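You operate a simulated robot arm through the tools that you are given. There is no shell and no other tool. Be economical: measure what you need, move in short steps, check, and stop when the job is done.

The job below is to be done with a simulated two-armed robot. You get a single attempt, and the scene is never put back.

JOB
Take the cap off the purple tube and lay it down on the top of the yellow table. Then put the small bearing marked "95" from the top of the cream table on the top of the orange table. Then open the plywood table drawer, take the steel buckle on the top of the steel table and put it away in the inside of the plywood table drawer and shut the drawer again. Then put one of the green cartons from the top of the red table on the top of the purple table. Then open the clear hood. Do these in the order given. Set down upright: green carton.

Only the result counts: the job must be done as asked and must still hold three seconds after the hand-in. Knocking over, shifting, dropping, spilling or breaking anything else fails it. Lids that push on must go on centred and level and be pressed home; caps that screw on are set level and turned clockwise until they are tight.

ROBOT AND FRAMES
Two 7-joint arms with two-finger parallel grippers on one trunk, on a base that drives. Base frame: it is fixed to the floor where the robot stands at the start and does not move with it; the origin is under the middle of the robot, x ahead of it, y to its left, z up; the surface under the hand at the start is at about z = 800. Readings come in mm, degrees, newtons and seconds.
The left shoulder is at the start at [60, 143, 926], the right one opposite. With the tool pointing down near the work surface each hand reaches from about 320 to 740 mm from the robot's upright axis, wherever it stands, measured 20 degrees to its own side. Places, roughly: clear hood [-1800, -4100, 1000]; green carton [-7500, -5000, 750]; inside of the plywood table drawer [600, -4400, 700]; plywood table drawer [600, -4400, 700]; purple tube (6x6x10 cm) [500, 200, 800]; small bearing [-1500, -5000, 1000]; steel buckle (4x4x2 cm) [-5800, -6600, 900]; top of the orange table [-3700, -4100, 900]; top of the purple table [-7500, -6400, 800]. Payload 1.57 kg a hand.
The TCP of each hand is the grasp point between the finger pads, 30 mm short of the fingertips. In the tool frame z runs along the fingers and y along their closing line. The gripper opens to 110 mm. The fingers are 24 mm wide and 12 mm thick; the gripper's body (48 by 112 mm) begins 78 mm behind the TCP.
Orientation is told as [roll, pitch, yaw] about the base's x, y, z axes, in that order, counted from this pose: with the fingers straight down and closing along the base's y, the tool's x points along the base's -x, its y along +y and its z along -z.

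CONTROLS
- The arms move only by the tool step_arm. It takes "left_moves", "right_moves" or both (then of equal length, played together; a hand with none holds still); each is a list of rows, each a list of 3 entries, a list of its own where there are three numbers: the opening, from 0 (shut) to 1 (fully open), then the shift along the base's x, y, z in mm, then the turn, a rotation vector about the base's x, y, z in degrees. In form: [[grip, [x, y, z], [ax, ay, az]], ...]. A call has 1 to 20 rows; each row shifts and turns the commanded pose from where the row before left it. A row lasts 0.2 s, in which the tool goes at most 50 mm and 8.6 degrees; a call with a longer step from one row to the next is refused whole, and so is a gripper value outside its range. A pose out of reach is approached as far as the arm can. The call stops where the force on the tool passes 40 N (or 10 N more than at its start, if that is more) or the arm is blocked; 0.2 s more then pass. The fingers move at their own pace (about 45 mm/s each) and stop on an object; they squeeze with about 42 N. The grip force told is the motor's: it shows also when the fingers shut on nothing. Time passes only in rows, and 0.2 s behind the last, so rows that do not move let the fingers close. It gives the time, the measured TCP pose, the force on the tool (base axes), the opening and the grip force at its end, in the units of the frame above (readings bear some noise), with the torque about the TCP (base axes, N m) and any sound that the robot's microphone picked up.
- Cameras (640 x 400 px; columns grow to the right, rows downward): "scene" is now at [45.9, 10.2, 1533.3]; the picture's right is [0.13, -0.99, 0.00], its down [-0.77, -0.10, -0.64] and it looks along [0.63, 0.08, -0.77] (base axes); focal length 292 px, centre (320, 200). "left" rides on the left gripper at [70, -16, -141] in its tool frame; the picture's right is [0.23, 0.97, 0.00], its down [-0.86, 0.20, -0.48] and it looks along [-0.47, 0.11, 0.88] (tool axes); focal length 222 px, centre (320, 200). "right" rides on the right gripper at [70, 16, -141] in its tool frame; the picture's right is [-0.23, 0.97, 0.00], its down [-0.86, -0.20, -0.48] and it looks along [-0.47, -0.11, 0.88] (tool axes); focal length 222 px, centre (320, 200). There is no depth. A picture from a camera that has moved, and an enlarged one, comes with that camera's place and axes in the base frame and with its lens.
- capture(camera): a new picture of that camera. It takes no simulated time.
- slide_trunk(by): slides the trunk up (or, below 0, down) by that many mm; the arms and the scene camera ride with it, the base frame stays. It gives what a move gives, with no picture.
- base_move(legs): drives the robot by 1 to 6 legs, each [ahead, left, turn to the left] in mm, mm and degrees, along the robot's own axes; the way and the turn of a leg run together, so that a leg with both is an arc; at most 1500 mm and 180 degrees a leg. The arms and the cameras ride along, it lands a little off, and it stops where it bumps. It gives what a move gives.
- head_to(pan, tilt): turns the head with the scene camera to pan (to the left, within 86 degrees either way) and tilt (down, from -29 to 69), counted from straight ahead of the robot. It gives what a move gives.
- enlarge(camera, box): a new picture of the part [left, top, right, bottom] of that camera's present view, enlarged. It takes no simulated time.
- sign_off(): hands the job in; it is judged then, once.

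Go step by step. Nothing tells you exact positions but the pictures and the camera data: compare them with the known pose of the tool, close in by small moves and look again before you grip or let go. The budget is 165 turns and 130 pictures, counting those below and the enlarged ones. Unless the task says otherwise, let go and move clear before handing in, and close with one line.

The tools are called as a command line: name --argument value ..., lists and objects as JSON in quotes. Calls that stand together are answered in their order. step_arm: Moves the arms, as the interface text tells. Its arguments: {"type":"object","properties":{"left_moves":{"type":"array","items":{"type":"array"}},"right_moves":{"type":"array","items":{"type":"array"}}},"required":[]} The other tools are called the same way: slide_trunk (by) slides the trunk up or down; base_move (legs) drives the base; head_to (pan, tilt) turns the head that bears the scene camera; capture (camera) takes a picture; enlarge (camera, box) takes an enlarged picture of a part of a camera's view; sign_off () hands the job in.

At the start:

```text
t: 0.0
left_ee_pos: [519.5, 294.0, 1010.8]
left_tool_rot: [0.0, 0.0, 0.0]
left_ft_force: [0.6, -1.6, -0.9]
left_torque: [-0.01, 0.01, -0.01]
left_finger_gap: 109.8
left_finger_force: 0.1
right_ee_pos: [435.6, -148.3, 1010.8]
right_tool_rot: [0.1, 0.0, -0.1]
right_ft_force: [0.3, -0.7, -0.1]
right_torque: [-0.01, -0.01, 0.02]
right_finger_gap: 110.0
right_finger_force: 0.0
trunk travel left (down, up): [-525.0, 65.0]
robot x, y, heading: [-1.5, 0.1, 0.0]
head pan, tilt: [7.3, 50.5]
```

scene: 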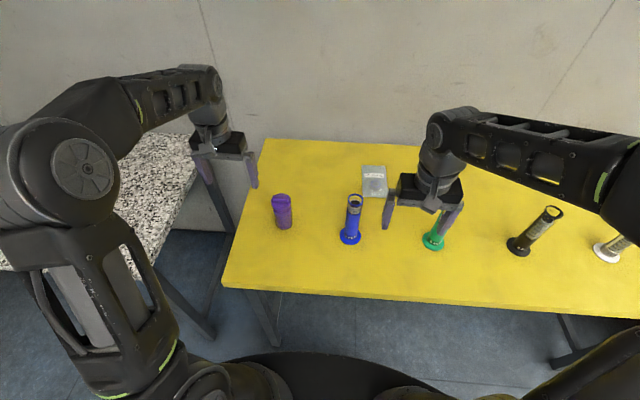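
right: 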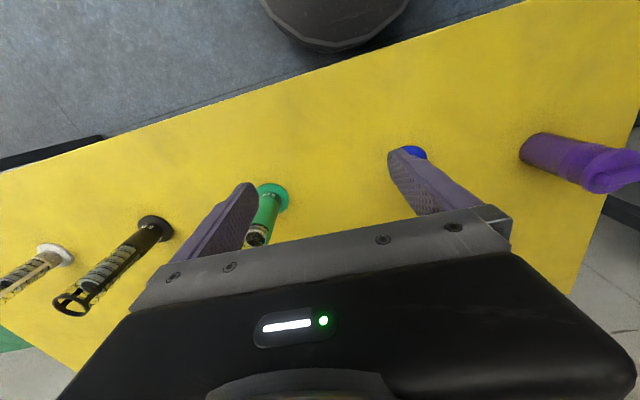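
left: 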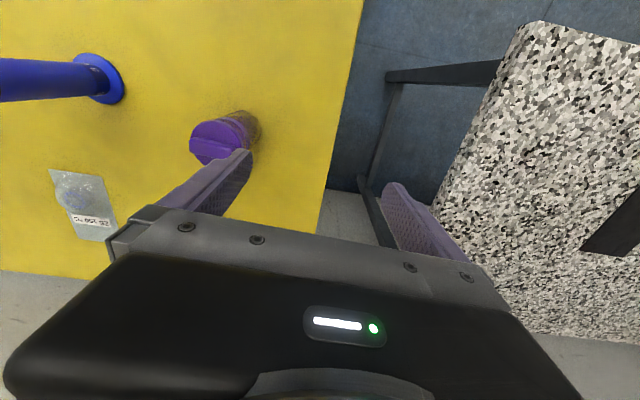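

I see the purple tube on the yellow table near [535, 180, 800]. I'll look closer at it and its cap first.

enlarge --camera "scene" --box '[240, 170, 400, 270]'

enlarge --camera "left" --box '[140, 80, 300, 180]'

```text
4.00 times, centred on (320, 220) of scene
camera zoom: at [45.9, 10.2, 1533.3], right [0.13, -0.99, 0.0], down [-0.77, -0.1, -0.64], along [0.63, 0.08, -0.77], focal length 1169 px, centre (320, 120)
```

zoom: 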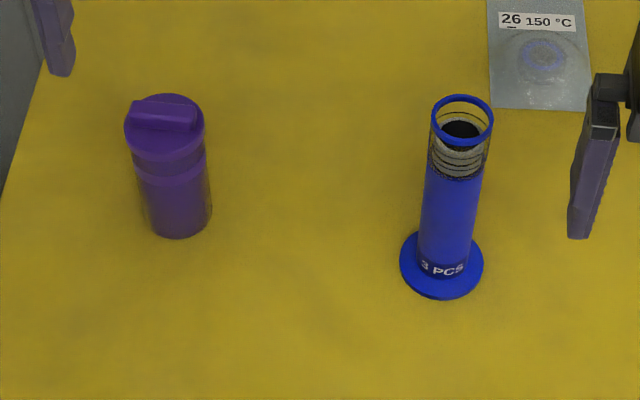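

```text
4.00 times, centred on (220, 130) of left
camera zoom: at [449.9, 278.1, 1151.9], right [-0.23, 0.97, 0.0], down [0.86, 0.2, 0.48], along [0.47, 0.11, -0.88], focal length 888 px, centre (720, 480)
```

zoom: 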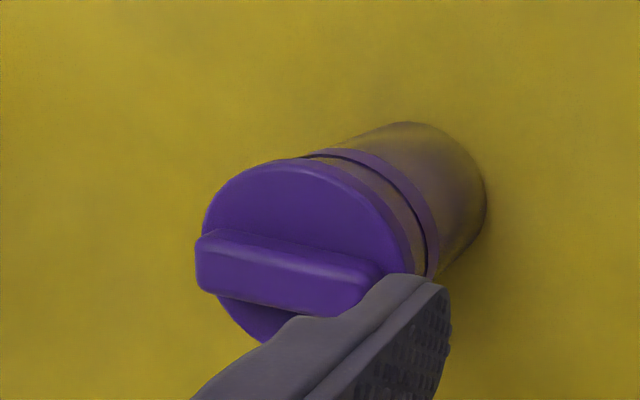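

The tube axis is about [541, 181], with the cap top near z=895 and a bar on it running along y. I'll hold the tube body with the right hand, tilted in from the front, then work the cap with the left.

step_arm --right_moves '[[1, [-3, 37, 0], [0, -8.57, 0]], [1, [-3, 37, 0], [0, -8.57, 0]], [1, [-3, 37, 0], [0, -8.57, 0]], [1, [-3, 37, 0], [0, -8.57, 0]], [1, [-3, 37, 0], [0, -8.57, 0]], [1, [-3, 37, 0], [0, -8.57, 0]], [1, [0, 30, 0], [0, -8.57, 0]], [1, [0, 0, 0], [0, 0, 8.5]], [1, [0, 0, 0], [0, 0, 8.5]], [1, [0, 0, 0], [0, 0, 8.5]], [1, [0, 0, 0], [0, 0, 8.5]], [1, [0, 0, 0], [0, 0, 0]]]'

capture --camera "scene"

capture --camera "right"

```text
t: 2.6
left_ee_pos: [518.3, 296.1, 1010.9]
left_tool_rot: [0.0, 0.0, 0.0]
left_ft_force: [-0.1, 0.2, 0.4]
left_torque: [-0.02, -0.03, 0.01]
left_finger_gap: 110.0
left_finger_force: 0.0
right_ee_pos: [417.4, 103.5, 1011.8]
right_tool_rot: [0.0, -60.1, 34.2]
right_ft_force: [-0.8, 0.2, -0.2]
right_torque: [-0.01, 0.0, 0.0]
right_finger_gap: 110.2
right_finger_force: 0.0
trunk travel left (down, up): [-525.0, 65.0]
robot x, y, heading: [-0.7, 4.1, -0.3]
head pan, tilt: [7.3, 50.5]
```

```text
124 pictures are left
camera scene: at [45.8, 10.5, 1533.3], right [0.13, -0.99, 0.0], down [-0.77, -0.1, -0.64], along [0.63, 0.08, -0.77], focal length 292 px, centre (320, 200)
```

scene: 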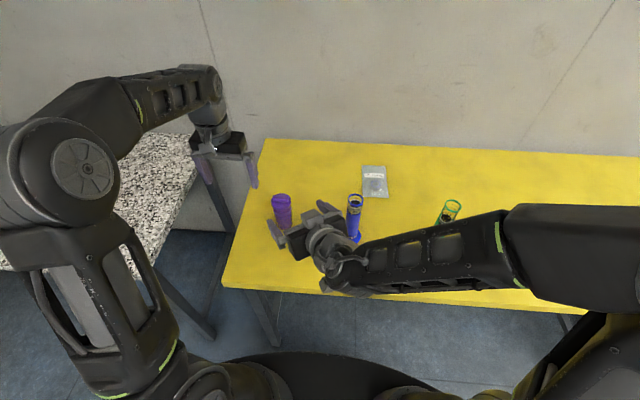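

```text
123 pictures are left
camera right: at [277.8, 30.1, 1023.4], right [-0.45, 0.87, 0.2], down [0.12, -0.16, 0.98], along [0.88, 0.47, -0.04], focal length 222 px, centre (320, 200)
```

right: 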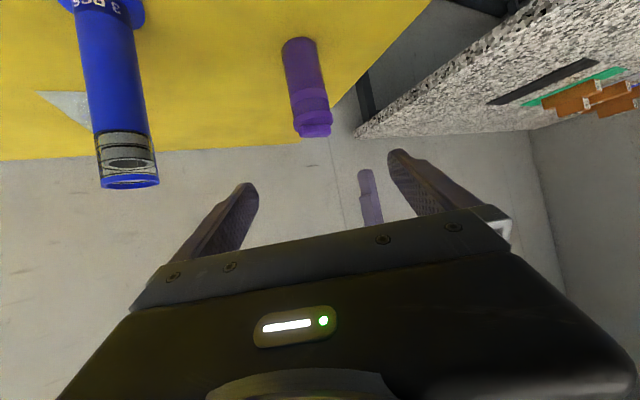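

The right hand is in the tilted pose. I'll lower it to pre-grasp, advance most of the way and look.

step_arm --right_moves '[[1, [10, 5, -28], [0, 0, 0]], [1, [10, 5, -28], [0, 0, 0]], [1, [10, 6, -28], [0, 0, 0]], [1, [8, 5, -27], [0, 0, 0]], [1, [17, 12, -12], [0, 0, 0]], [1, [17, 12, -12], [0, 0, 0]], [1, [0, 0, 0], [0, 0, 0]]]'

capture --camera "right"

capture --camera "left"

```text
t: 4.2
left_ee_pos: [518.1, 294.4, 1010.7]
left_tool_rot: [-0.1, 0.1, -0.1]
left_ft_force: [0.4, 1.0, 0.7]
left_torque: [0.02, 0.0, 0.0]
left_finger_gap: 109.9
left_finger_force: 0.1
right_ee_pos: [490.8, 148.7, 876.4]
right_tool_rot: [0.1, -59.9, 34.0]
right_ft_force: [-0.1, 0.5, 0.3]
right_torque: [-0.01, -0.03, 0.0]
right_finger_gap: 110.0
right_finger_force: 0.0
trunk travel left (down, up): [-525.0, 65.0]
robot x, y, heading: [-0.2, 2.1, 0.1]
head pan, tilt: [7.3, 50.5]
```

```text
122 pictures are left
camera right: at [349.7, 74.2, 888.8], right [-0.45, 0.87, 0.2], down [0.12, -0.16, 0.98], along [0.88, 0.47, -0.04], focal length 222 px, centre (320, 200)
```

right: 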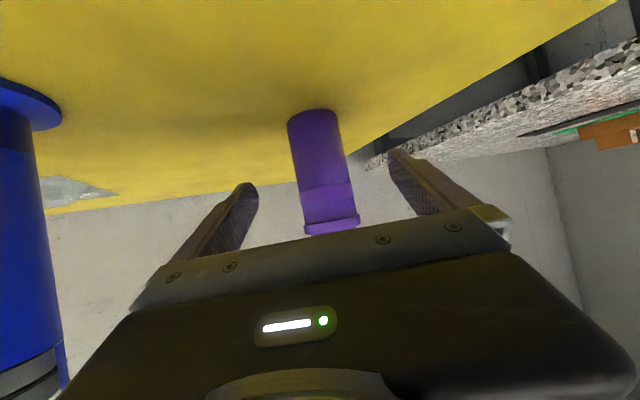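

```text
121 pictures are left
camera left: at [449.8, 278.0, 1152.0], right [-0.23, 0.97, 0.0], down [0.85, 0.2, 0.48], along [0.47, 0.11, -0.88], focal length 222 px, centre (320, 200)
```

left: 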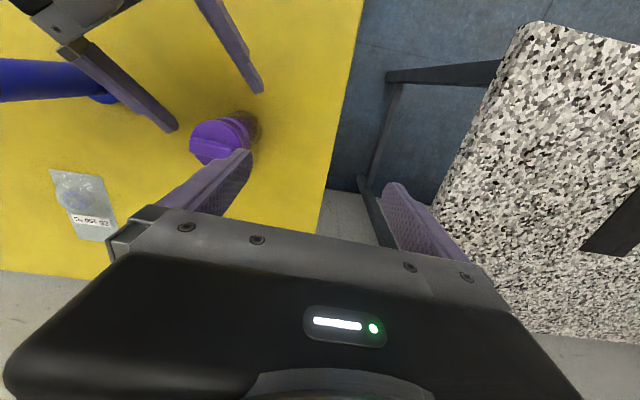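

The tube sits centred between the right fingers. I'll advance and close on the body while bringing the left hand over the cap.

step_arm --right_moves '[[1, [17, 11, -12], [0, 0, 0]], [1, [17, 11, -12], [0, 0, 0]], [1, [16, 11, -12], [0, 0, 0]], [1, [0, 0, 0], [0, 0, 0]], [0.3, [0, 0, 0], [0, 0, 0]], [0.3, [0, 0, 0], [0, 0, 0]], [0.3, [0, 0, 0], [0, 0, 0]], [0.3, [0, 0, 0], [0, 0, 0]], [0.3, [0, 0, 0], [0, 0, 0]]]' --left_moves '[[1, [8, -38, 0], [0, 0, -7]], [1, [8, -38, 0], [0, 0, -7]], [1, [7, -38, 0], [0, 0, -7]], [0.68, [0, 0, 0], [0, 0, 0]], [0.68, [0, 0, 0], [0, 0, 0]], [0.68, [0, 0, 0], [0, 0, 0]], [0.68, [0, 0, 0], [0, 0, 0]], [0.68, [0, 0, 0], [0, 0, 0]], [0.68, [0, 0, 0], [0, 0, 0]]]'

capture --camera "left"

capture --camera "right"

enlarge --camera "scene" --box '[200, 120, 360, 220]'

```text
t: 6.2
left_ee_pos: [542.1, 180.6, 1011.6]
left_tool_rot: [-0.1, 0.0, -21.0]
left_ft_force: [-0.1, 0.9, -0.4]
left_torque: [0.0, -0.02, 0.03]
left_finger_gap: 74.8
left_finger_force: 0.0
right_ee_pos: [540.1, 182.0, 839.0]
right_tool_rot: [0.0, -60.0, 34.0]
right_ft_force: [-0.4, 0.0, -0.2]
right_torque: [-0.01, 0.02, 0.04]
right_finger_gap: 49.8
right_finger_force: 26.5
trunk travel left (down, up): [-525.0, 65.0]
robot x, y, heading: [-0.8, -2.0, 0.0]
head pan, tilt: [7.3, 50.5]
```

```text
120 pictures are left
camera left: at [472.1, 189.5, 1151.6], right [0.14, 0.99, 0.0], down [0.87, -0.12, 0.48], along [0.47, -0.07, -0.88], focal length 222 px, centre (320, 200)
```

left: 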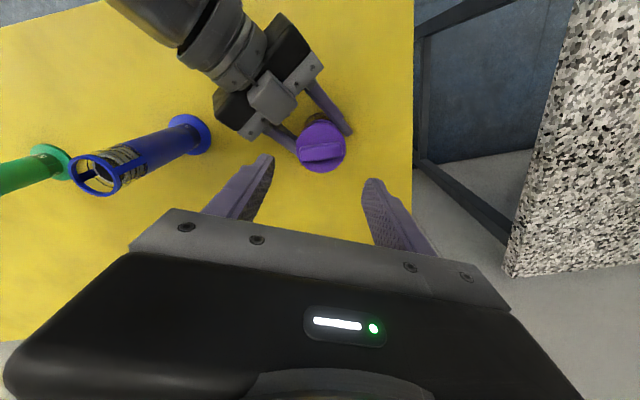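

```text
119 pictures are left
camera right: at [399.7, 107.5, 851.9], right [-0.45, 0.87, 0.2], down [0.12, -0.16, 0.98], along [0.88, 0.47, -0.04], focal length 222 px, centre (320, 200)
```

right: 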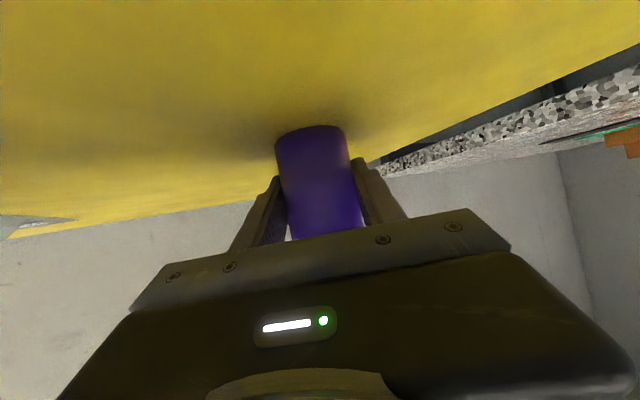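

```text
4.00 times, centred on (280, 170) of scene
camera zoom: at [46.0, 10.3, 1533.3], right [0.13, -0.99, 0.0], down [-0.77, -0.1, -0.64], along [0.63, 0.08, -0.77], focal length 1169 px, centre (480, 320)
```

zoom: 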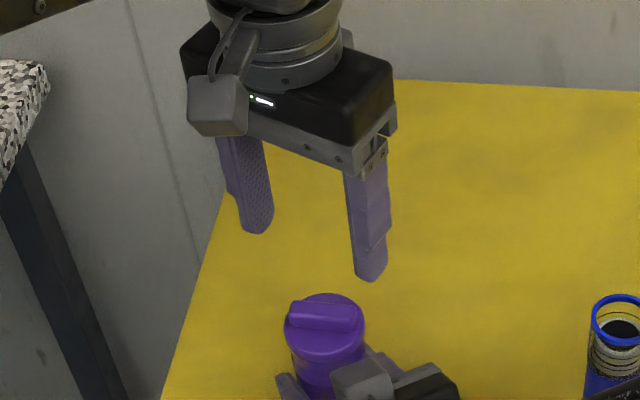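

The tube is held. I'll take a close view of the cap's structure before gripping.

enlarge --camera "scene" --box '[258, 185, 306, 215]'

enlarge --camera "left" --box '[280, 100, 376, 160]'

```text
13.33 times, centred on (282, 200) of scene
camera zoom: at [46.0, 10.3, 1533.3], right [0.13, -0.99, 0.0], down [-0.77, -0.1, -0.64], along [0.63, 0.08, -0.77], focal length 3898 px, centre (827, 200)
```

zoom: 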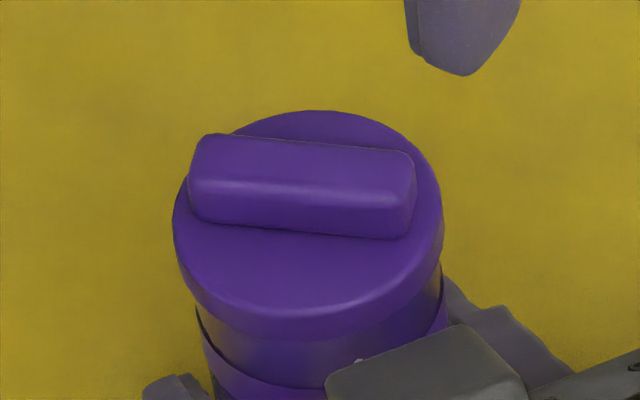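

```text
6.67 times, centred on (328, 130) of left
camera zoom: at [472.1, 189.5, 1151.6], right [0.14, 0.99, 0.0], down [0.87, -0.12, 0.48], along [0.47, -0.07, -0.88], focal length 1481 px, centre (267, 667)
```

zoom: 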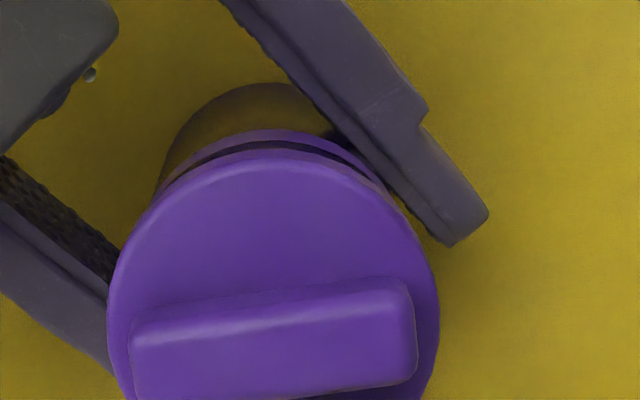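

The lid is a 56 mm disc (top about z 905) with a bar on it. I'll lower the left hand, grip the disc rim, and test a small counter-clockwise turn.

step_arm --left_moves '[[0.68, [-1, 0, -31], [0, 0, 0]], [0.68, [-1, 0, -31], [0, 0, 0]], [0.68, [-1, 0, -31], [0, 0, 0]], [0.68, [0, 0, 0], [0, 0, 0]], [0, [0, 0, 0], [0, 0, 0]], [0, [0, 0, 0], [0, 0, 0]], [0, [0, 0, 0], [0, 0, 0]]]' --right_moves '[[0, [0, 0, 0], [0, 0, 0]], [0, [0, 0, 0], [0, 0, 0]], [0, [0, 0, 0], [0, 0, 0]], [0, [0, 0, 0], [0, 0, 0]], [0, [0, 0, 0], [0, 0, 0]], [0, [0, 0, 0], [0, 0, 0]], [0, [0, 0, 0], [0, 0, 0]]]'

enlarge --camera "scene" --box '[220, 150, 348, 230]'

```text
t: 7.8
left_ee_pos: [537.7, 181.0, 917.0]
left_tool_rot: [0.1, -0.1, -20.9]
left_ft_force: [0.5, -0.2, -0.3]
left_torque: [0.02, -0.01, -0.03]
left_finger_gap: 52.8
left_finger_force: 28.2
right_ee_pos: [539.9, 182.6, 839.9]
right_tool_rot: [0.0, -60.0, 33.9]
right_ft_force: [0.5, 0.4, 0.3]
right_torque: [-0.01, 0.0, 0.0]
right_finger_gap: 49.3
right_finger_force: 42.2
trunk travel left (down, up): [-525.0, 65.0]
robot x, y, heading: [2.4, -0.3, -0.1]
head pan, tilt: [7.3, 50.5]
heard: snap
```

```text
5.00 times, centred on (284, 190) of scene
camera zoom: at [46.0, 10.2, 1533.3], right [0.13, -0.99, 0.0], down [-0.77, -0.1, -0.64], along [0.63, 0.08, -0.77], focal length 1462 px, centre (500, 250)
```

zoom: 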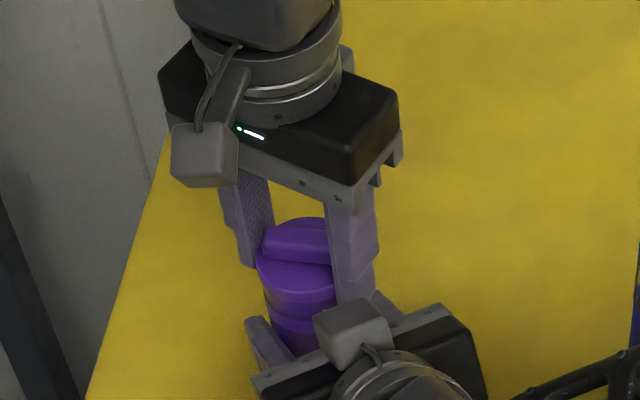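

I heard a snap as the fingers closed, and the cap is gripped at 52.8 mm. I'll try a small counter-clockwise twist and watch the torque.

step_arm --left_moves '[[0, [0, 0, 0], [0, 0, 0]], [0, [0, 0, 0], [0, 0, 5]], [0, [0, 0, 0], [0, 0, 5]], [0, [0, 0, 0], [0, 0, 5]]]'

enlarge --camera "scene" --box '[220, 150, 348, 230]'

```text
t: 8.8
left_ee_pos: [538.3, 180.8, 917.3]
left_tool_rot: [0.0, 0.0, -5.9]
left_ft_force: [1.6, 1.7, 1.3]
left_torque: [0.07, 0.0, -0.04]
left_finger_gap: 51.5
left_finger_force: 42.2
right_ee_pos: [539.5, 181.8, 839.7]
right_tool_rot: [0.0, -60.0, 34.1]
right_ft_force: [-1.8, -2.0, -0.6]
right_torque: [0.01, -0.1, 0.03]
right_finger_gap: 49.4
right_finger_force: 42.3
trunk travel left (down, up): [-525.0, 65.0]
robot x, y, heading: [0.9, -0.8, 0.0]
head pan, tilt: [7.3, 50.5]
```

```text
5.00 times, centred on (284, 190) of scene
camera zoom: at [45.9, 10.3, 1533.3], right [0.13, -0.99, 0.0], down [-0.77, -0.1, -0.64], along [0.63, 0.08, -0.77], focal length 1462 px, centre (500, 250)
```

zoom: 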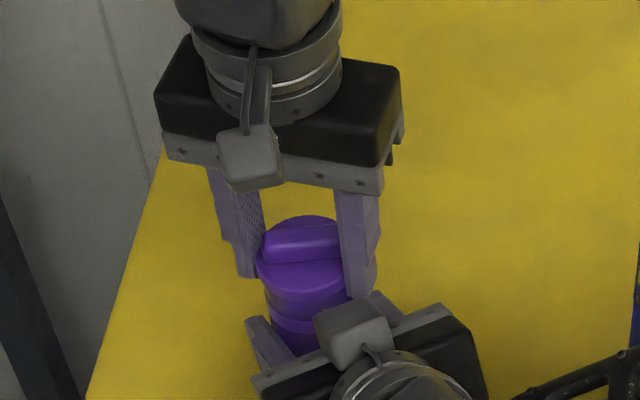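

The cap turns with little torque. I'll keep turning.

step_arm --left_moves '[[0, [0, 0, 0], [0, 0, 8]], [0, [0, 0, 0], [0, 0, 8]], [0, [0, 0, 0], [0, 0, 8]], [0, [0, 0, 0], [0, 0, 8]], [0, [0, 0, 0], [0, 0, 8]], [0, [0, 0, 0], [0, 0, 8]], [0, [0, 0, 0], [0, 0, 8]], [0, [0, 0, 0], [0, 0, 8]], [0, [0, 0, 0], [0, 0, 8]], [0, [0, 0, 0], [0, 0, 8]]]'

enlarge --camera "scene" --box '[220, 150, 348, 230]'

```text
t: 11.0
left_ee_pos: [539.5, 181.2, 918.2]
left_tool_rot: [0.0, 0.0, 74.1]
left_ft_force: [0.3, -0.1, 0.5]
left_torque: [-0.01, 0.06, 0.0]
left_finger_gap: 51.8
left_finger_force: 41.9
right_ee_pos: [540.0, 181.4, 840.5]
right_tool_rot: [0.0, -60.1, 34.0]
right_ft_force: [0.0, -0.3, 0.7]
right_torque: [0.0, 0.02, 0.01]
right_finger_gap: 47.3
right_finger_force: 41.8
trunk travel left (down, up): [-525.0, 65.0]
robot x, y, heading: [-0.0, 1.7, -0.1]
head pan, tilt: [7.3, 50.5]
```

```text
5.00 times, centred on (284, 190) of scene
camera zoom: at [45.9, 10.2, 1533.3], right [0.13, -0.99, 0.0], down [-0.77, -0.1, -0.64], along [0.63, 0.08, -0.77], focal length 1462 px, centre (500, 250)
```

zoom: 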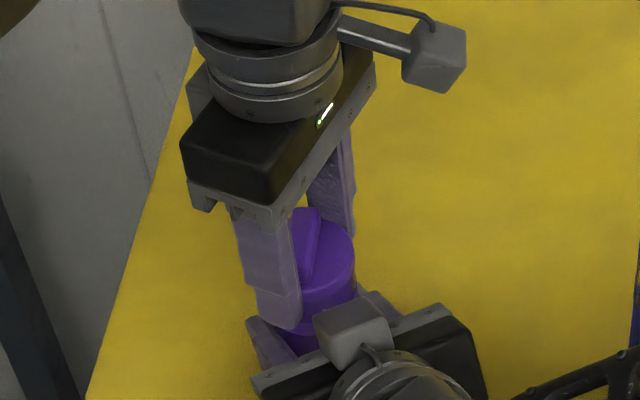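

The torque has gone to zero, so it may already be free. I'll try a gentle lift.

step_arm --left_moves '[[0, [0, 0, 5], [0, 0, 0]], [0, [0, 0, 5], [0, 0, 0]], [0, [0, 0, 5], [0, 0, 0]]]'

enlarge --camera "scene" --box '[220, 150, 348, 230]'

```text
t: 11.8
left_ee_pos: [538.9, 181.3, 932.6]
left_tool_rot: [0.0, 0.0, 74.0]
left_ft_force: [-0.4, 1.0, 0.1]
left_torque: [0.01, -0.02, -0.01]
left_finger_gap: 51.6
left_finger_force: 42.3
right_ee_pos: [538.9, 182.2, 839.6]
right_tool_rot: [0.0, -60.0, 34.0]
right_ft_force: [-0.1, 0.2, 0.9]
right_torque: [0.03, 0.01, -0.02]
right_finger_gap: 47.0
right_finger_force: 41.8
trunk travel left (down, up): [-525.0, 65.0]
robot x, y, heading: [-3.2, -2.3, -0.1]
head pan, tilt: [7.3, 50.5]
```

```text
5.00 times, centred on (284, 190) of scene
camera zoom: at [45.9, 10.2, 1533.3], right [0.13, -0.99, 0.0], down [-0.77, -0.1, -0.64], along [0.63, 0.08, -0.77], focal length 1462 px, centre (500, 250)
```

zoom: 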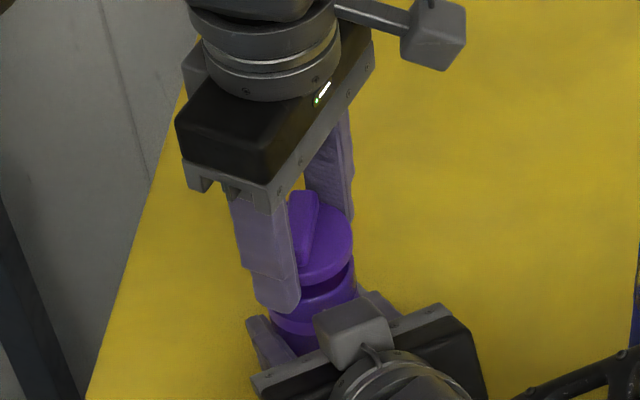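

The cap lifts off freely. I'll raise it clear, carry it to an empty spot near [640, 240] on the yellow table, and check how far the fingertips stick out below it.

step_arm --left_moves '[[0, [0, 0, 30], [0, 0, 0]], [0, [0, 0, 30], [0, 0, 0]], [0, [25, 15, 0], [0, 0, 0]], [0, [25, 15, 0], [0, 0, 0]], [0, [25, 15, 0], [0, 0, 0]], [0, [25, 15, -20], [0, 0, 0]], [0, [0, 0, -40], [0, 0, 0]], [0, [0, 0, -30], [0, 0, 0]], [0, [0, 0, -30], [0, 0, 0]], [0, [0, 0, 0], [0, 0, 0]]]'

enlarge --camera "scene" --box '[220, 130, 348, 210]'

capture --camera "right"

```text
t: 14.0
left_ee_pos: [637.6, 241.0, 873.8]
left_tool_rot: [0.0, 0.0, 73.9]
left_ft_force: [0.4, 0.3, 0.5]
left_torque: [0.0, 0.01, 0.01]
left_finger_gap: 51.6
left_finger_force: 42.0
right_ee_pos: [538.9, 181.8, 840.4]
right_tool_rot: [0.0, -59.9, 34.1]
right_ft_force: [-1.1, -0.5, 2.0]
right_torque: [0.03, 0.02, -0.02]
right_finger_gap: 47.3
right_finger_force: 42.0
trunk travel left (down, up): [-525.0, 65.0]
robot x, y, heading: [3.5, -1.3, -0.1]
head pan, tilt: [7.3, 50.5]
```

```text
5.00 times, centred on (284, 170) of scene
camera zoom: at [45.9, 10.2, 1533.3], right [0.13, -0.99, 0.0], down [-0.77, -0.1, -0.64], along [0.63, 0.08, -0.77], focal length 1462 px, centre (500, 350)
```

zoom: 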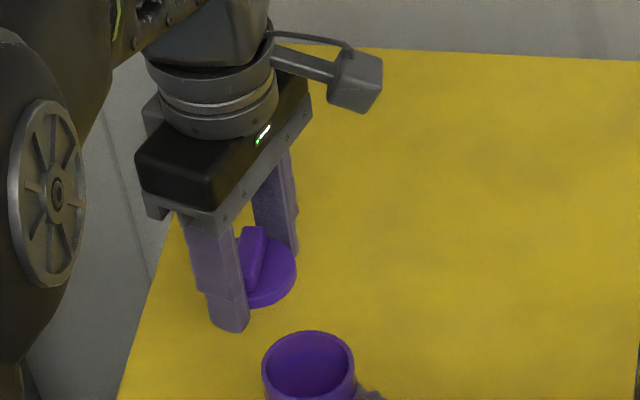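

```text
110 pictures are left
camera right: at [399.7, 107.5, 851.9], right [-0.45, 0.87, 0.2], down [0.12, -0.16, 0.98], along [0.88, 0.47, -0.04], focal length 222 px, centre (320, 200)
```

right: 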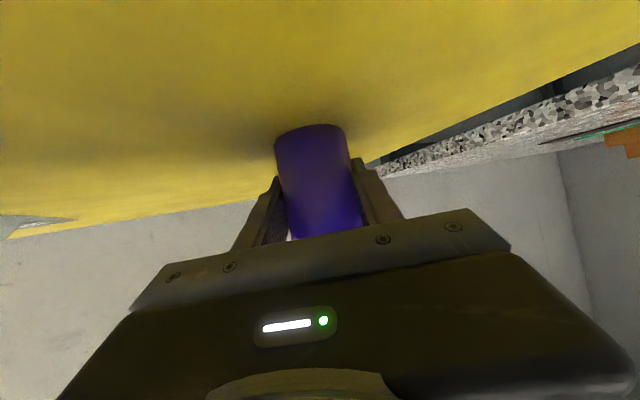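

The tips stick out about 10 mm below the disc. I'll lower until they almost touch the table, then open slowly.

step_arm --left_moves '[[0, [0, 0, -20], [0, 0, 0]], [0, [0, 0, -16], [0, 0, 0]], [0, [0, 0, -5], [0, 0, 0]], [0, [0, 0, 0], [0, 0, 0]], [0.47, [0, 0, 0], [0, 0, 0]], [0.5, [0, 0, 0], [0, 0, 0]], [0.55, [0, 0, 0], [0, 0, 0]], [0.65, [0, 0, 0], [0, 0, 0]], [0.75, [0, 0, 0], [0, 0, 0]], [0.75, [0, 0, 0], [0, 0, 0]]]'

enlarge --camera "scene" --box '[220, 130, 348, 210]'

```text
t: 16.2
left_ee_pos: [638.5, 240.8, 830.2]
left_tool_rot: [0.0, 0.0, 74.0]
left_ft_force: [-0.9, -0.8, -0.4]
left_torque: [0.02, -0.01, 0.01]
left_finger_gap: 82.5
left_finger_force: 0.1
right_ee_pos: [540.9, 182.2, 841.1]
right_tool_rot: [0.0, -60.0, 34.0]
right_ft_force: [-0.6, 0.1, 0.7]
right_torque: [-0.01, -0.01, 0.02]
right_finger_gap: 47.2
right_finger_force: 41.9
trunk travel left (down, up): [-525.0, 65.0]
robot x, y, heading: [-0.2, 0.6, 0.0]
head pan, tilt: [7.3, 50.5]
```

```text
5.00 times, centred on (284, 170) of scene
camera zoom: at [46.0, 10.3, 1533.3], right [0.13, -0.99, 0.0], down [-0.77, -0.1, -0.64], along [0.63, 0.08, -0.77], focal length 1462 px, centre (500, 350)
```

zoom: 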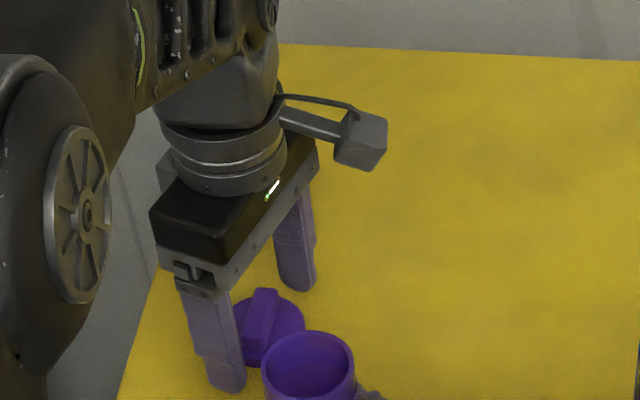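

The cap lies flat on the table. I'll raise the left hand, then release the tube and back the right hand out.

step_arm --left_moves '[[0.75, [0, 0, 30], [0, 0, 0]], [0.75, [0, 0, 40], [0, 0, 0]], [0.75, [0, 0, 40], [0, 0, 0]], [0.75, [0, 0, 40], [0, 0, 0]], [0.75, [0, 0, 30], [0, 0, 0]], [1, [-15, 8, 0], [0, 0, -8.3]], [1, [-15, 8, 0], [0, 0, -8.3]], [1, [-15, 8, 0], [0, 0, -8.3]], [1, [-15, 8, 0], [0, 0, -8.3]], [1, [-15, 8, 0], [0, 0, -8.3]], [1, [-15, 8, 0], [0, 0, -8.3]], [1, [-15, 5, 0], [0, 0, -8.3]], [1, [-15, 0, 0], [0, 0, -8.3]], [1, [0, 0, 0], [0, 0, -7.6]]]' --right_moves '[[0.5, [0, 0, 0], [0, 0, 0]], [0.6, [0, 0, 0], [0, 0, 0]], [0.8, [0, 0, 0], [0, 0, 0]], [1, [0, 0, 0], [0, 0, 0]], [1, [0, 0, 0], [0, 0, 0]], [1, [-17, -12, 12], [0, 0, 0]], [1, [-17, -12, 12], [0, 0, 0]], [1, [-17, -12, 12], [0, 0, 0]], [1, [-17, -12, 12], [0, 0, 0]], [1, [-17, -12, 12], [0, 0, 0]], [1, [-10, -5, 28], [0, 0, 0]], [1, [-10, -5, 28], [0, 0, 0]], [1, [-10, -5, 28], [0, 0, 0]], [1, [-8, -5, 28], [0, 0, 0]]]'

step_arm --right_moves '[[1, [0, 0, 0], [0, 0, -8.5]], [1, [0, 0, 0], [0, 0, -8.5]], [1, [0, 0, 0], [0, 0, -8.5]], [1, [0, 0, 0], [0, 0, -8.5]], [1, [0, -30, 0], [0, 8.57, 0]], [1, [3, -37, 0], [0, 8.57, 0]], [1, [3, -37, 0], [0, 8.57, 0]], [1, [3, -37, 0], [0, 8.57, 0]], [1, [3, -37, 0], [0, 8.57, 0]], [1, [3, -37, 0], [0, 8.57, 0]], [1, [3, -37, 0], [0, 8.57, 0]]]'

capture --camera "scene"

```text
t: 19.2
left_ee_pos: [518.2, 293.7, 1011.7]
left_tool_rot: [0.0, 0.0, -0.1]
left_ft_force: [0.7, -0.5, 0.4]
left_torque: [0.01, -0.01, -0.01]
left_finger_gap: 110.0
left_finger_force: 0.1
right_ee_pos: [415.8, 98.8, 1013.1]
right_tool_rot: [-0.1, -60.0, 34.1]
right_ft_force: [-0.6, 0.0, 0.3]
right_torque: [0.0, -0.01, -0.01]
right_finger_gap: 110.1
right_finger_force: 0.0
trunk travel left (down, up): [-525.0, 65.0]
robot x, y, heading: [0.8, 0.9, -0.1]
head pan, tilt: [7.3, 50.5]
```

```text
t: 21.6
left_ee_pos: [518.8, 294.4, 1010.1]
left_tool_rot: [0.0, 0.0, -0.1]
left_ft_force: [0.1, -0.5, -0.2]
left_torque: [-0.01, -0.02, -0.01]
left_finger_gap: 110.0
left_finger_force: 0.2
right_ee_pos: [435.0, -149.7, 1011.8]
right_tool_rot: [0.1, 0.1, 0.2]
right_ft_force: [0.6, -0.1, -0.6]
right_torque: [-0.02, -0.01, -0.01]
right_finger_gap: 109.9
right_finger_force: 0.1
trunk travel left (down, up): [-525.0, 65.0]
robot x, y, heading: [2.6, 0.2, -0.1]
head pan, tilt: [7.3, 50.5]
```

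```text
108 pictures are left
camera scene: at [46.7, 9.7, 1533.3], right [0.13, -0.99, 0.0], down [-0.77, -0.1, -0.64], along [0.63, 0.08, -0.77], focal length 292 px, centre (320, 200)
```

scene: 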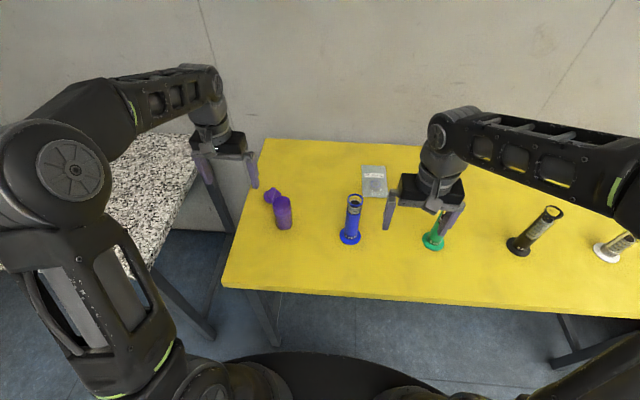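

The cap is done and the tube still stands. Next I'll back off, turn to face -y and look at the room.

base_move --legs '[[-700, 0, 0], [0, 0, -90]]'

head_to --pan 0 --tilt 12

capture --camera "scene"

head_to --pan 60 --tilt 12

capture --camera "scene"

head_to --pan -60 --tilt 12

capture --camera "scene"

```text
t: 29.2
left_ee_pos: [-389.8, -514.0, 1011.6]
left_tool_rot: [0.0, 0.0, -88.9]
left_ft_force: [0.9, -0.3, 0.1]
left_torque: [0.0, -0.01, 0.0]
left_finger_gap: 110.0
left_finger_force: 0.2
right_ee_pos: [-833.8, -439.0, 1012.6]
right_tool_rot: [0.0, 0.0, -88.9]
right_ft_force: [-0.2, -0.2, -0.4]
right_torque: [-0.01, 0.02, 0.02]
right_finger_gap: 110.0
right_finger_force: 0.0
trunk travel left (down, up): [-525.0, 65.0]
robot x, y, heading: [-692.3, -3.1, -88.5]
head pan, tilt: [7.3, 50.5]
```

```text
t: 30.2
left_ee_pos: [-388.7, -513.5, 1011.2]
left_tool_rot: [-0.1, 0.0, -88.8]
left_ft_force: [0.0, -0.1, 0.3]
left_torque: [-0.02, -0.03, 0.02]
left_finger_gap: 109.9
left_finger_force: 0.1
right_ee_pos: [-833.9, -438.9, 1011.6]
right_tool_rot: [0.0, 0.1, -88.8]
right_ft_force: [0.2, -0.1, -0.8]
right_torque: [0.03, 0.05, -0.02]
right_finger_gap: 109.9
right_finger_force: 0.1
trunk travel left (down, up): [-525.0, 65.0]
robot x, y, heading: [-691.7, -3.1, -89.1]
head pan, tilt: [0.0, 12.0]
```

```text
107 pictures are left
camera scene: at [-692.3, -64.7, 1592.6], right [-1.0, -0.02, 0.0], down [0.0, 0.21, -0.98], along [0.02, -0.98, -0.21], focal length 292 px, centre (320, 200)
```

scene: 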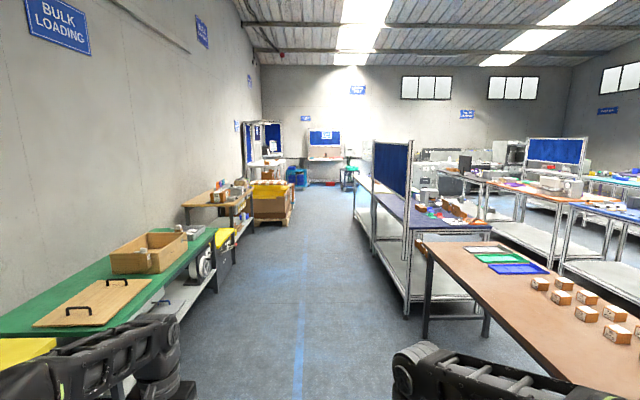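

```text
t: 31.6
left_ee_pos: [-389.9, -513.6, 1012.4]
left_tool_rot: [-0.1, 0.0, -88.8]
left_ft_force: [0.5, -0.6, 0.7]
left_torque: [0.01, -0.03, -0.02]
left_finger_gap: 110.1
left_finger_force: 0.1
right_ee_pos: [-834.3, -439.3, 1013.5]
right_tool_rot: [0.0, 0.0, -88.8]
right_ft_force: [0.2, 0.8, 0.1]
right_torque: [-0.02, -0.02, -0.03]
right_finger_gap: 110.0
right_finger_force: 0.0
trunk travel left (down, up): [-525.0, 65.0]
robot x, y, heading: [-692.0, -0.3, -89.0]
head pan, tilt: [60.0, 12.0]
```

```text
106 pictures are left
camera scene: at [-612.6, -16.5, 1592.6], right [-0.48, -0.88, 0.0], down [-0.18, 0.1, -0.98], along [0.86, -0.47, -0.21], focal length 292 px, centre (320, 200)
```

scene: 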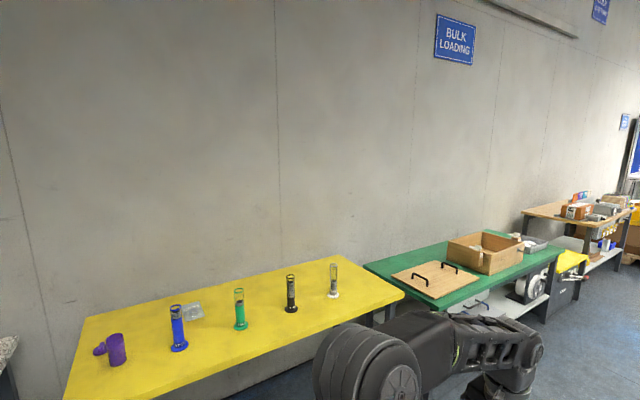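

```text
t: 33.5
left_ee_pos: [-389.0, -513.7, 1011.8]
left_tool_rot: [-0.1, 0.0, -88.7]
left_ft_force: [0.0, -0.1, -0.1]
left_torque: [0.01, -0.02, 0.0]
left_finger_gap: 110.0
left_finger_force: 0.0
right_ee_pos: [-834.2, -439.1, 1011.8]
right_tool_rot: [0.0, 0.1, -88.8]
right_ft_force: [0.1, 0.3, -0.2]
right_torque: [0.03, 0.02, 0.01]
right_finger_gap: 109.9
right_finger_force: 0.1
trunk travel left (down, up): [-525.0, 65.0]
robot x, y, heading: [-696.1, -0.3, -88.9]
head pan, tilt: [-60.0, 12.0]
```

```text
105 pictures are left
camera scene: at [-774.0, -19.8, 1592.7], right [-0.52, 0.86, 0.0], down [0.18, 0.11, -0.98], along [-0.84, -0.51, -0.21], focal length 292 px, centre (320, 200)
```

scene: 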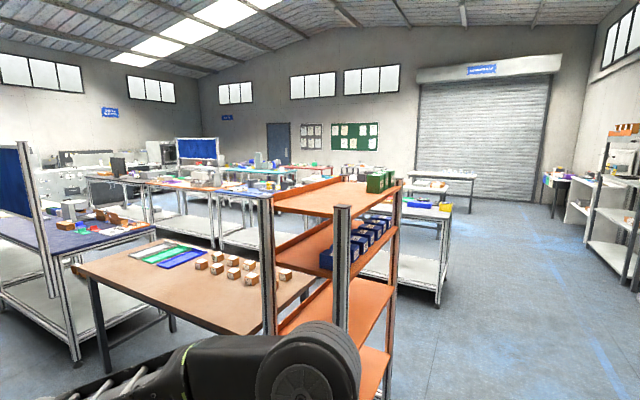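

The aisle runs along -y at about x=-650. I'll drive down it and look toward the cream table.

base_move --legs '[[1500, 0, 0], [1500, 0, -1], [800, 0, 0]]'

head_to --pan -50 --tilt 20

capture --camera "scene"

head_to --pan 40 --tilt 20

capture --camera "scene"

```text
t: 51.9
left_ee_pos: [-317.8, -4311.6, 1011.8]
left_tool_rot: [0.0, 0.0, -88.5]
left_ft_force: [0.0, -0.3, -0.4]
left_torque: [-0.01, 0.0, 0.01]
left_finger_gap: 109.9
left_finger_force: 0.1
right_ee_pos: [-762.2, -4238.8, 1012.2]
right_tool_rot: [0.0, 0.0, -88.5]
right_ft_force: [-0.3, 0.1, 0.1]
right_torque: [-0.01, 0.0, -0.02]
right_finger_gap: 110.0
right_finger_force: 0.1
trunk travel left (down, up): [-525.0, 65.0]
robot x, y, heading: [-625.9, -3799.8, -88.3]
head pan, tilt: [-60.0, 12.0]
```

```text
t: 52.6
left_ee_pos: [-319.1, -4310.5, 1011.2]
left_tool_rot: [-0.1, 0.0, -88.5]
left_ft_force: [0.4, 0.5, -0.3]
left_torque: [0.03, 0.0, 0.02]
left_finger_gap: 109.9
left_finger_force: 0.1
right_ee_pos: [-763.6, -4238.9, 1012.2]
right_tool_rot: [0.0, 0.0, -88.6]
right_ft_force: [0.0, 0.2, 0.2]
right_torque: [0.01, 0.01, 0.01]
right_finger_gap: 110.1
right_finger_force: 0.0
trunk travel left (down, up): [-525.0, 65.0]
robot x, y, heading: [-623.4, -3798.3, -88.3]
head pan, tilt: [-50.0, 20.0]
```

```text
104 pictures are left
camera scene: at [-695.4, -3832.0, 1579.7], right [-0.66, 0.75, 0.0], down [0.26, 0.23, -0.94], along [-0.7, -0.62, -0.34], focal length 292 px, centre (320, 200)
```

scene: 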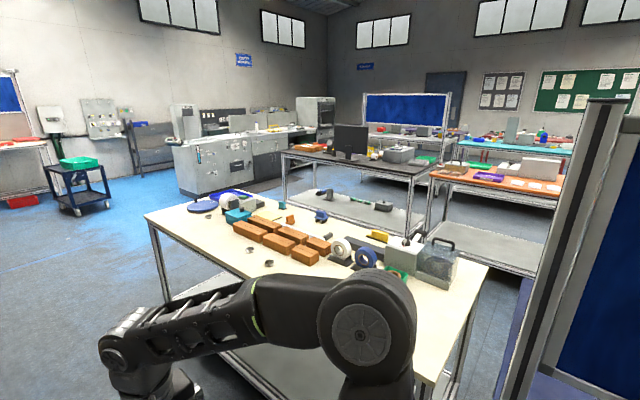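

```text
t: 54.3
left_ee_pos: [-317.8, -4311.8, 1012.5]
left_tool_rot: [0.0, 0.0, -88.5]
left_ft_force: [0.7, -0.6, 0.0]
left_torque: [0.02, 0.02, 0.02]
left_finger_gap: 110.0
left_finger_force: 0.0
right_ee_pos: [-763.1, -4238.3, 1011.6]
right_tool_rot: [0.1, 0.0, -88.5]
right_ft_force: [-0.8, 0.7, -0.2]
right_torque: [-0.03, -0.01, -0.02]
right_finger_gap: 109.9
right_finger_force: 0.1
trunk travel left (down, up): [-525.0, 65.0]
robot x, y, heading: [-626.2, -3800.4, -88.6]
head pan, tilt: [40.0, 20.0]
```

```text
103 pictures are left
camera scene: at [-564.0, -3840.2, 1579.6], right [-0.75, -0.66, 0.0], down [-0.23, 0.26, -0.94], along [0.62, -0.7, -0.34], focal length 292 px, centre (320, 200)
```

scene: 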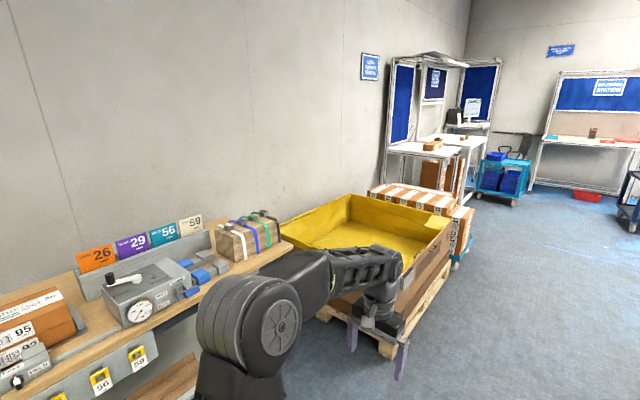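

The cream table is in view with small dark rings on it, and the clear hood stands at its near end. I'll enlarge it to find the bearing marked 95.

head_to --pan -50 --tilt 20

enlarge --camera "scene" --box '[180, 170, 340, 270]'

enlarge --camera "scene" --box '[320, 200, 480, 300]'

```text
t: 55.9
left_ee_pos: [-317.8, -4311.4, 1011.9]
left_tool_rot: [0.1, -0.1, -88.4]
left_ft_force: [-0.1, 0.7, 0.7]
left_torque: [0.0, -0.01, -0.01]
left_finger_gap: 110.0
left_finger_force: 0.0
right_ee_pos: [-762.9, -4238.3, 1012.4]
right_tool_rot: [-0.1, 0.0, -88.5]
right_ft_force: [0.0, -0.7, 0.0]
right_torque: [0.0, 0.0, 0.03]
right_finger_gap: 109.9
right_finger_force: 0.2
trunk travel left (down, up): [-525.0, 65.0]
robot x, y, heading: [-624.9, -3800.3, -88.4]
head pan, tilt: [-50.0, 20.0]
```

```text
4.00 times, centred on (260, 220) of scene
camera zoom: at [-695.3, -3832.1, 1579.6], right [-0.66, 0.75, 0.0], down [0.26, 0.23, -0.94], along [-0.7, -0.62, -0.34], focal length 1169 px, centre (560, 120)
```

zoom: 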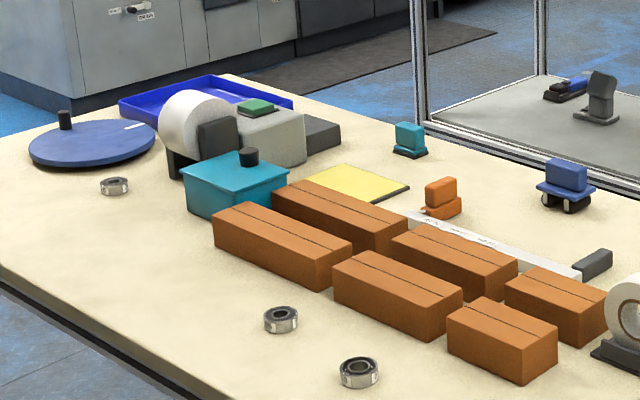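

```text
4.00 times, centred on (400, 250) of scene
camera zoom: at [-695.3, -3832.1, 1579.6], right [-0.66, 0.75, 0.0], down [0.26, 0.23, -0.94], along [-0.7, -0.62, -0.34], focal length 1169 px, centre (0, 0)
```

zoom: 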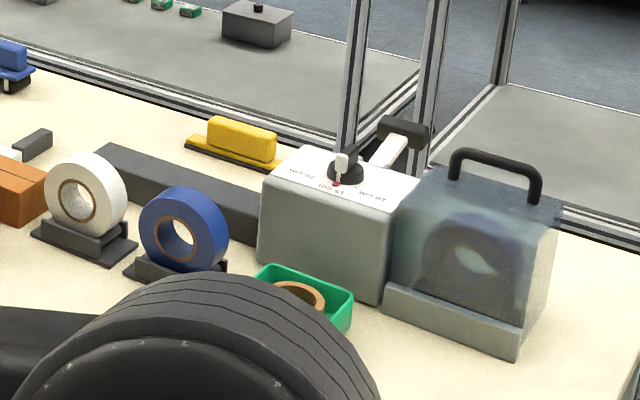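

Three bearings lie on the cream table near the aisle edge. I'll raise the hands, drive level with them and turn to face the table.

step_arm --left_moves '[[1, [0, 0, 40], [0, 0, 0]], [1, [0, 0, 40], [0, 0, 0]], [1, [0, 0, 40], [0, 0, 0]], [1, [0, 0, 40], [0, 0, 0]]]' --right_moves '[[1, [0, 0, 40], [0, 0, 0]], [1, [0, 0, 40], [0, 0, 0]], [1, [0, 0, 40], [0, 0, 0]], [1, [0, 0, 40], [0, 0, 0]]]'

base_move --legs '[[1000, 0, 0], [0, 0, -91]]'

head_to --pan 0 --tilt 35

capture --camera "scene"

```text
t: 56.9
left_ee_pos: [-319.8, -4309.1, 1092.8]
left_tool_rot: [0.1, -0.1, -88.5]
left_ft_force: [-0.2, -0.5, 0.3]
left_torque: [0.02, -0.02, 0.02]
left_finger_gap: 110.0
left_finger_force: 0.1
left hand out of reach, approached as far as the arm can: row 3, 4
right_ee_pos: [-763.5, -4237.8, 1101.8]
right_tool_rot: [0.1, 0.0, -88.6]
right_ft_force: [0.2, -0.6, -0.4]
right_torque: [-0.01, -0.02, 0.0]
right_finger_gap: 109.9
right_finger_force: 0.0
right hand out of reach, approached as far as the arm can: row 3, 4
trunk travel left (down, up): [-525.0, 65.0]
robot x, y, heading: [-622.6, -3800.4, -88.4]
head pan, tilt: [-50.0, 20.0]
```

```text
t: 66.1
left_ee_pos: [-1127.3, -5107.3, 1091.2]
left_tool_rot: [-0.1, -0.1, 179.3]
left_ft_force: [-0.5, 0.5, -1.0]
left_torque: [-0.01, -0.03, -0.01]
left_finger_gap: 110.0
left_finger_force: 0.0
right_ee_pos: [-1038.3, -4667.6, 1101.0]
right_tool_rot: [0.0, 0.0, 179.4]
right_ft_force: [0.5, -0.5, 0.5]
right_torque: [0.02, -0.03, 0.03]
right_finger_gap: 110.0
right_finger_force: 0.0
trunk travel left (down, up): [-525.0, 65.0]
robot x, y, heading: [-607.7, -4819.0, 179.3]
head pan, tilt: [-50.0, 20.0]
```

```text
t: 67.2
left_ee_pos: [-1127.8, -5107.7, 1092.2]
left_tool_rot: [0.0, 0.0, 179.3]
left_ft_force: [0.2, 0.1, -0.1]
left_torque: [0.03, -0.01, -0.01]
left_finger_gap: 110.0
left_finger_force: 0.1
right_ee_pos: [-1039.0, -4667.3, 1102.4]
right_tool_rot: [0.0, 0.0, 179.3]
right_ft_force: [-0.8, 1.0, 0.7]
right_torque: [-0.02, 0.01, -0.02]
right_finger_gap: 109.9
right_finger_force: 0.0
trunk travel left (down, up): [-525.0, 65.0]
robot x, y, heading: [-605.3, -4823.5, 179.4]
head pan, tilt: [0.0, 35.0]
```

```text
100 pictures are left
camera scene: at [-664.3, -4820.5, 1555.8], right [0.01, 1.0, 0.0], down [0.57, -0.01, -0.82], along [-0.82, 0.01, -0.57], focal length 292 px, centre (320, 200)
```

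scene: 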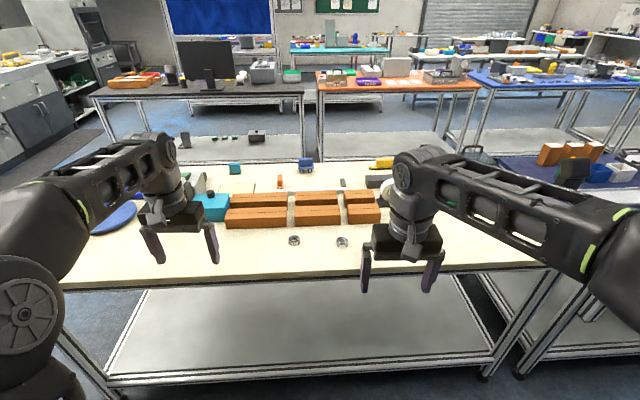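

Triangulating puts the cream top at about z=875, with two bearings near [-1390, -4895] and [-1385, -4735]. I'll zoom in to read the marks.

enlarge --camera "scene" --box '[278, 225, 358, 255]'

enlarge --camera "scene" --box '[130, 180, 210, 240]'

```text
8.00 times, centred on (318, 240) of scene
camera zoom: at [-664.3, -4820.5, 1555.8], right [0.01, 1.0, 0.0], down [0.57, -0.01, -0.82], along [-0.82, 0.01, -0.57], focal length 2339 px, centre (336, -120)
```

zoom: 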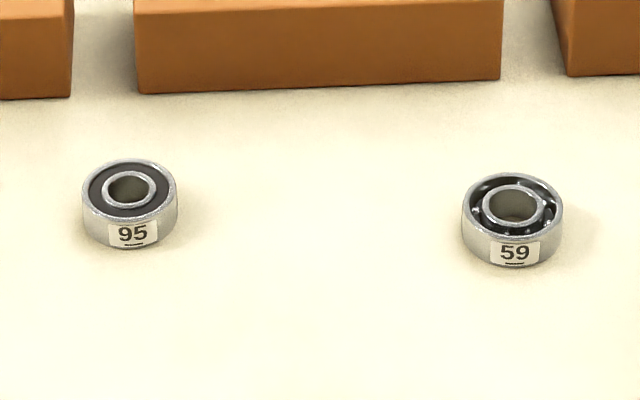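

```text
6.67 times, centred on (170, 210) of scene
camera zoom: at [-664.3, -4820.5, 1555.8], right [0.01, 1.0, 0.0], down [0.57, -0.01, -0.82], along [-0.82, 0.01, -0.57], focal length 1949 px, centre (1320, 133)
```

zoom: 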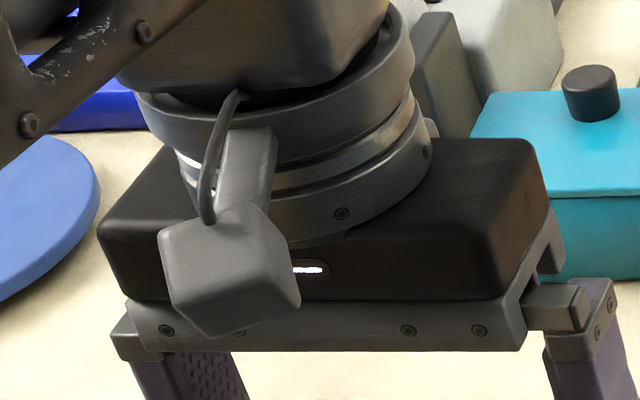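

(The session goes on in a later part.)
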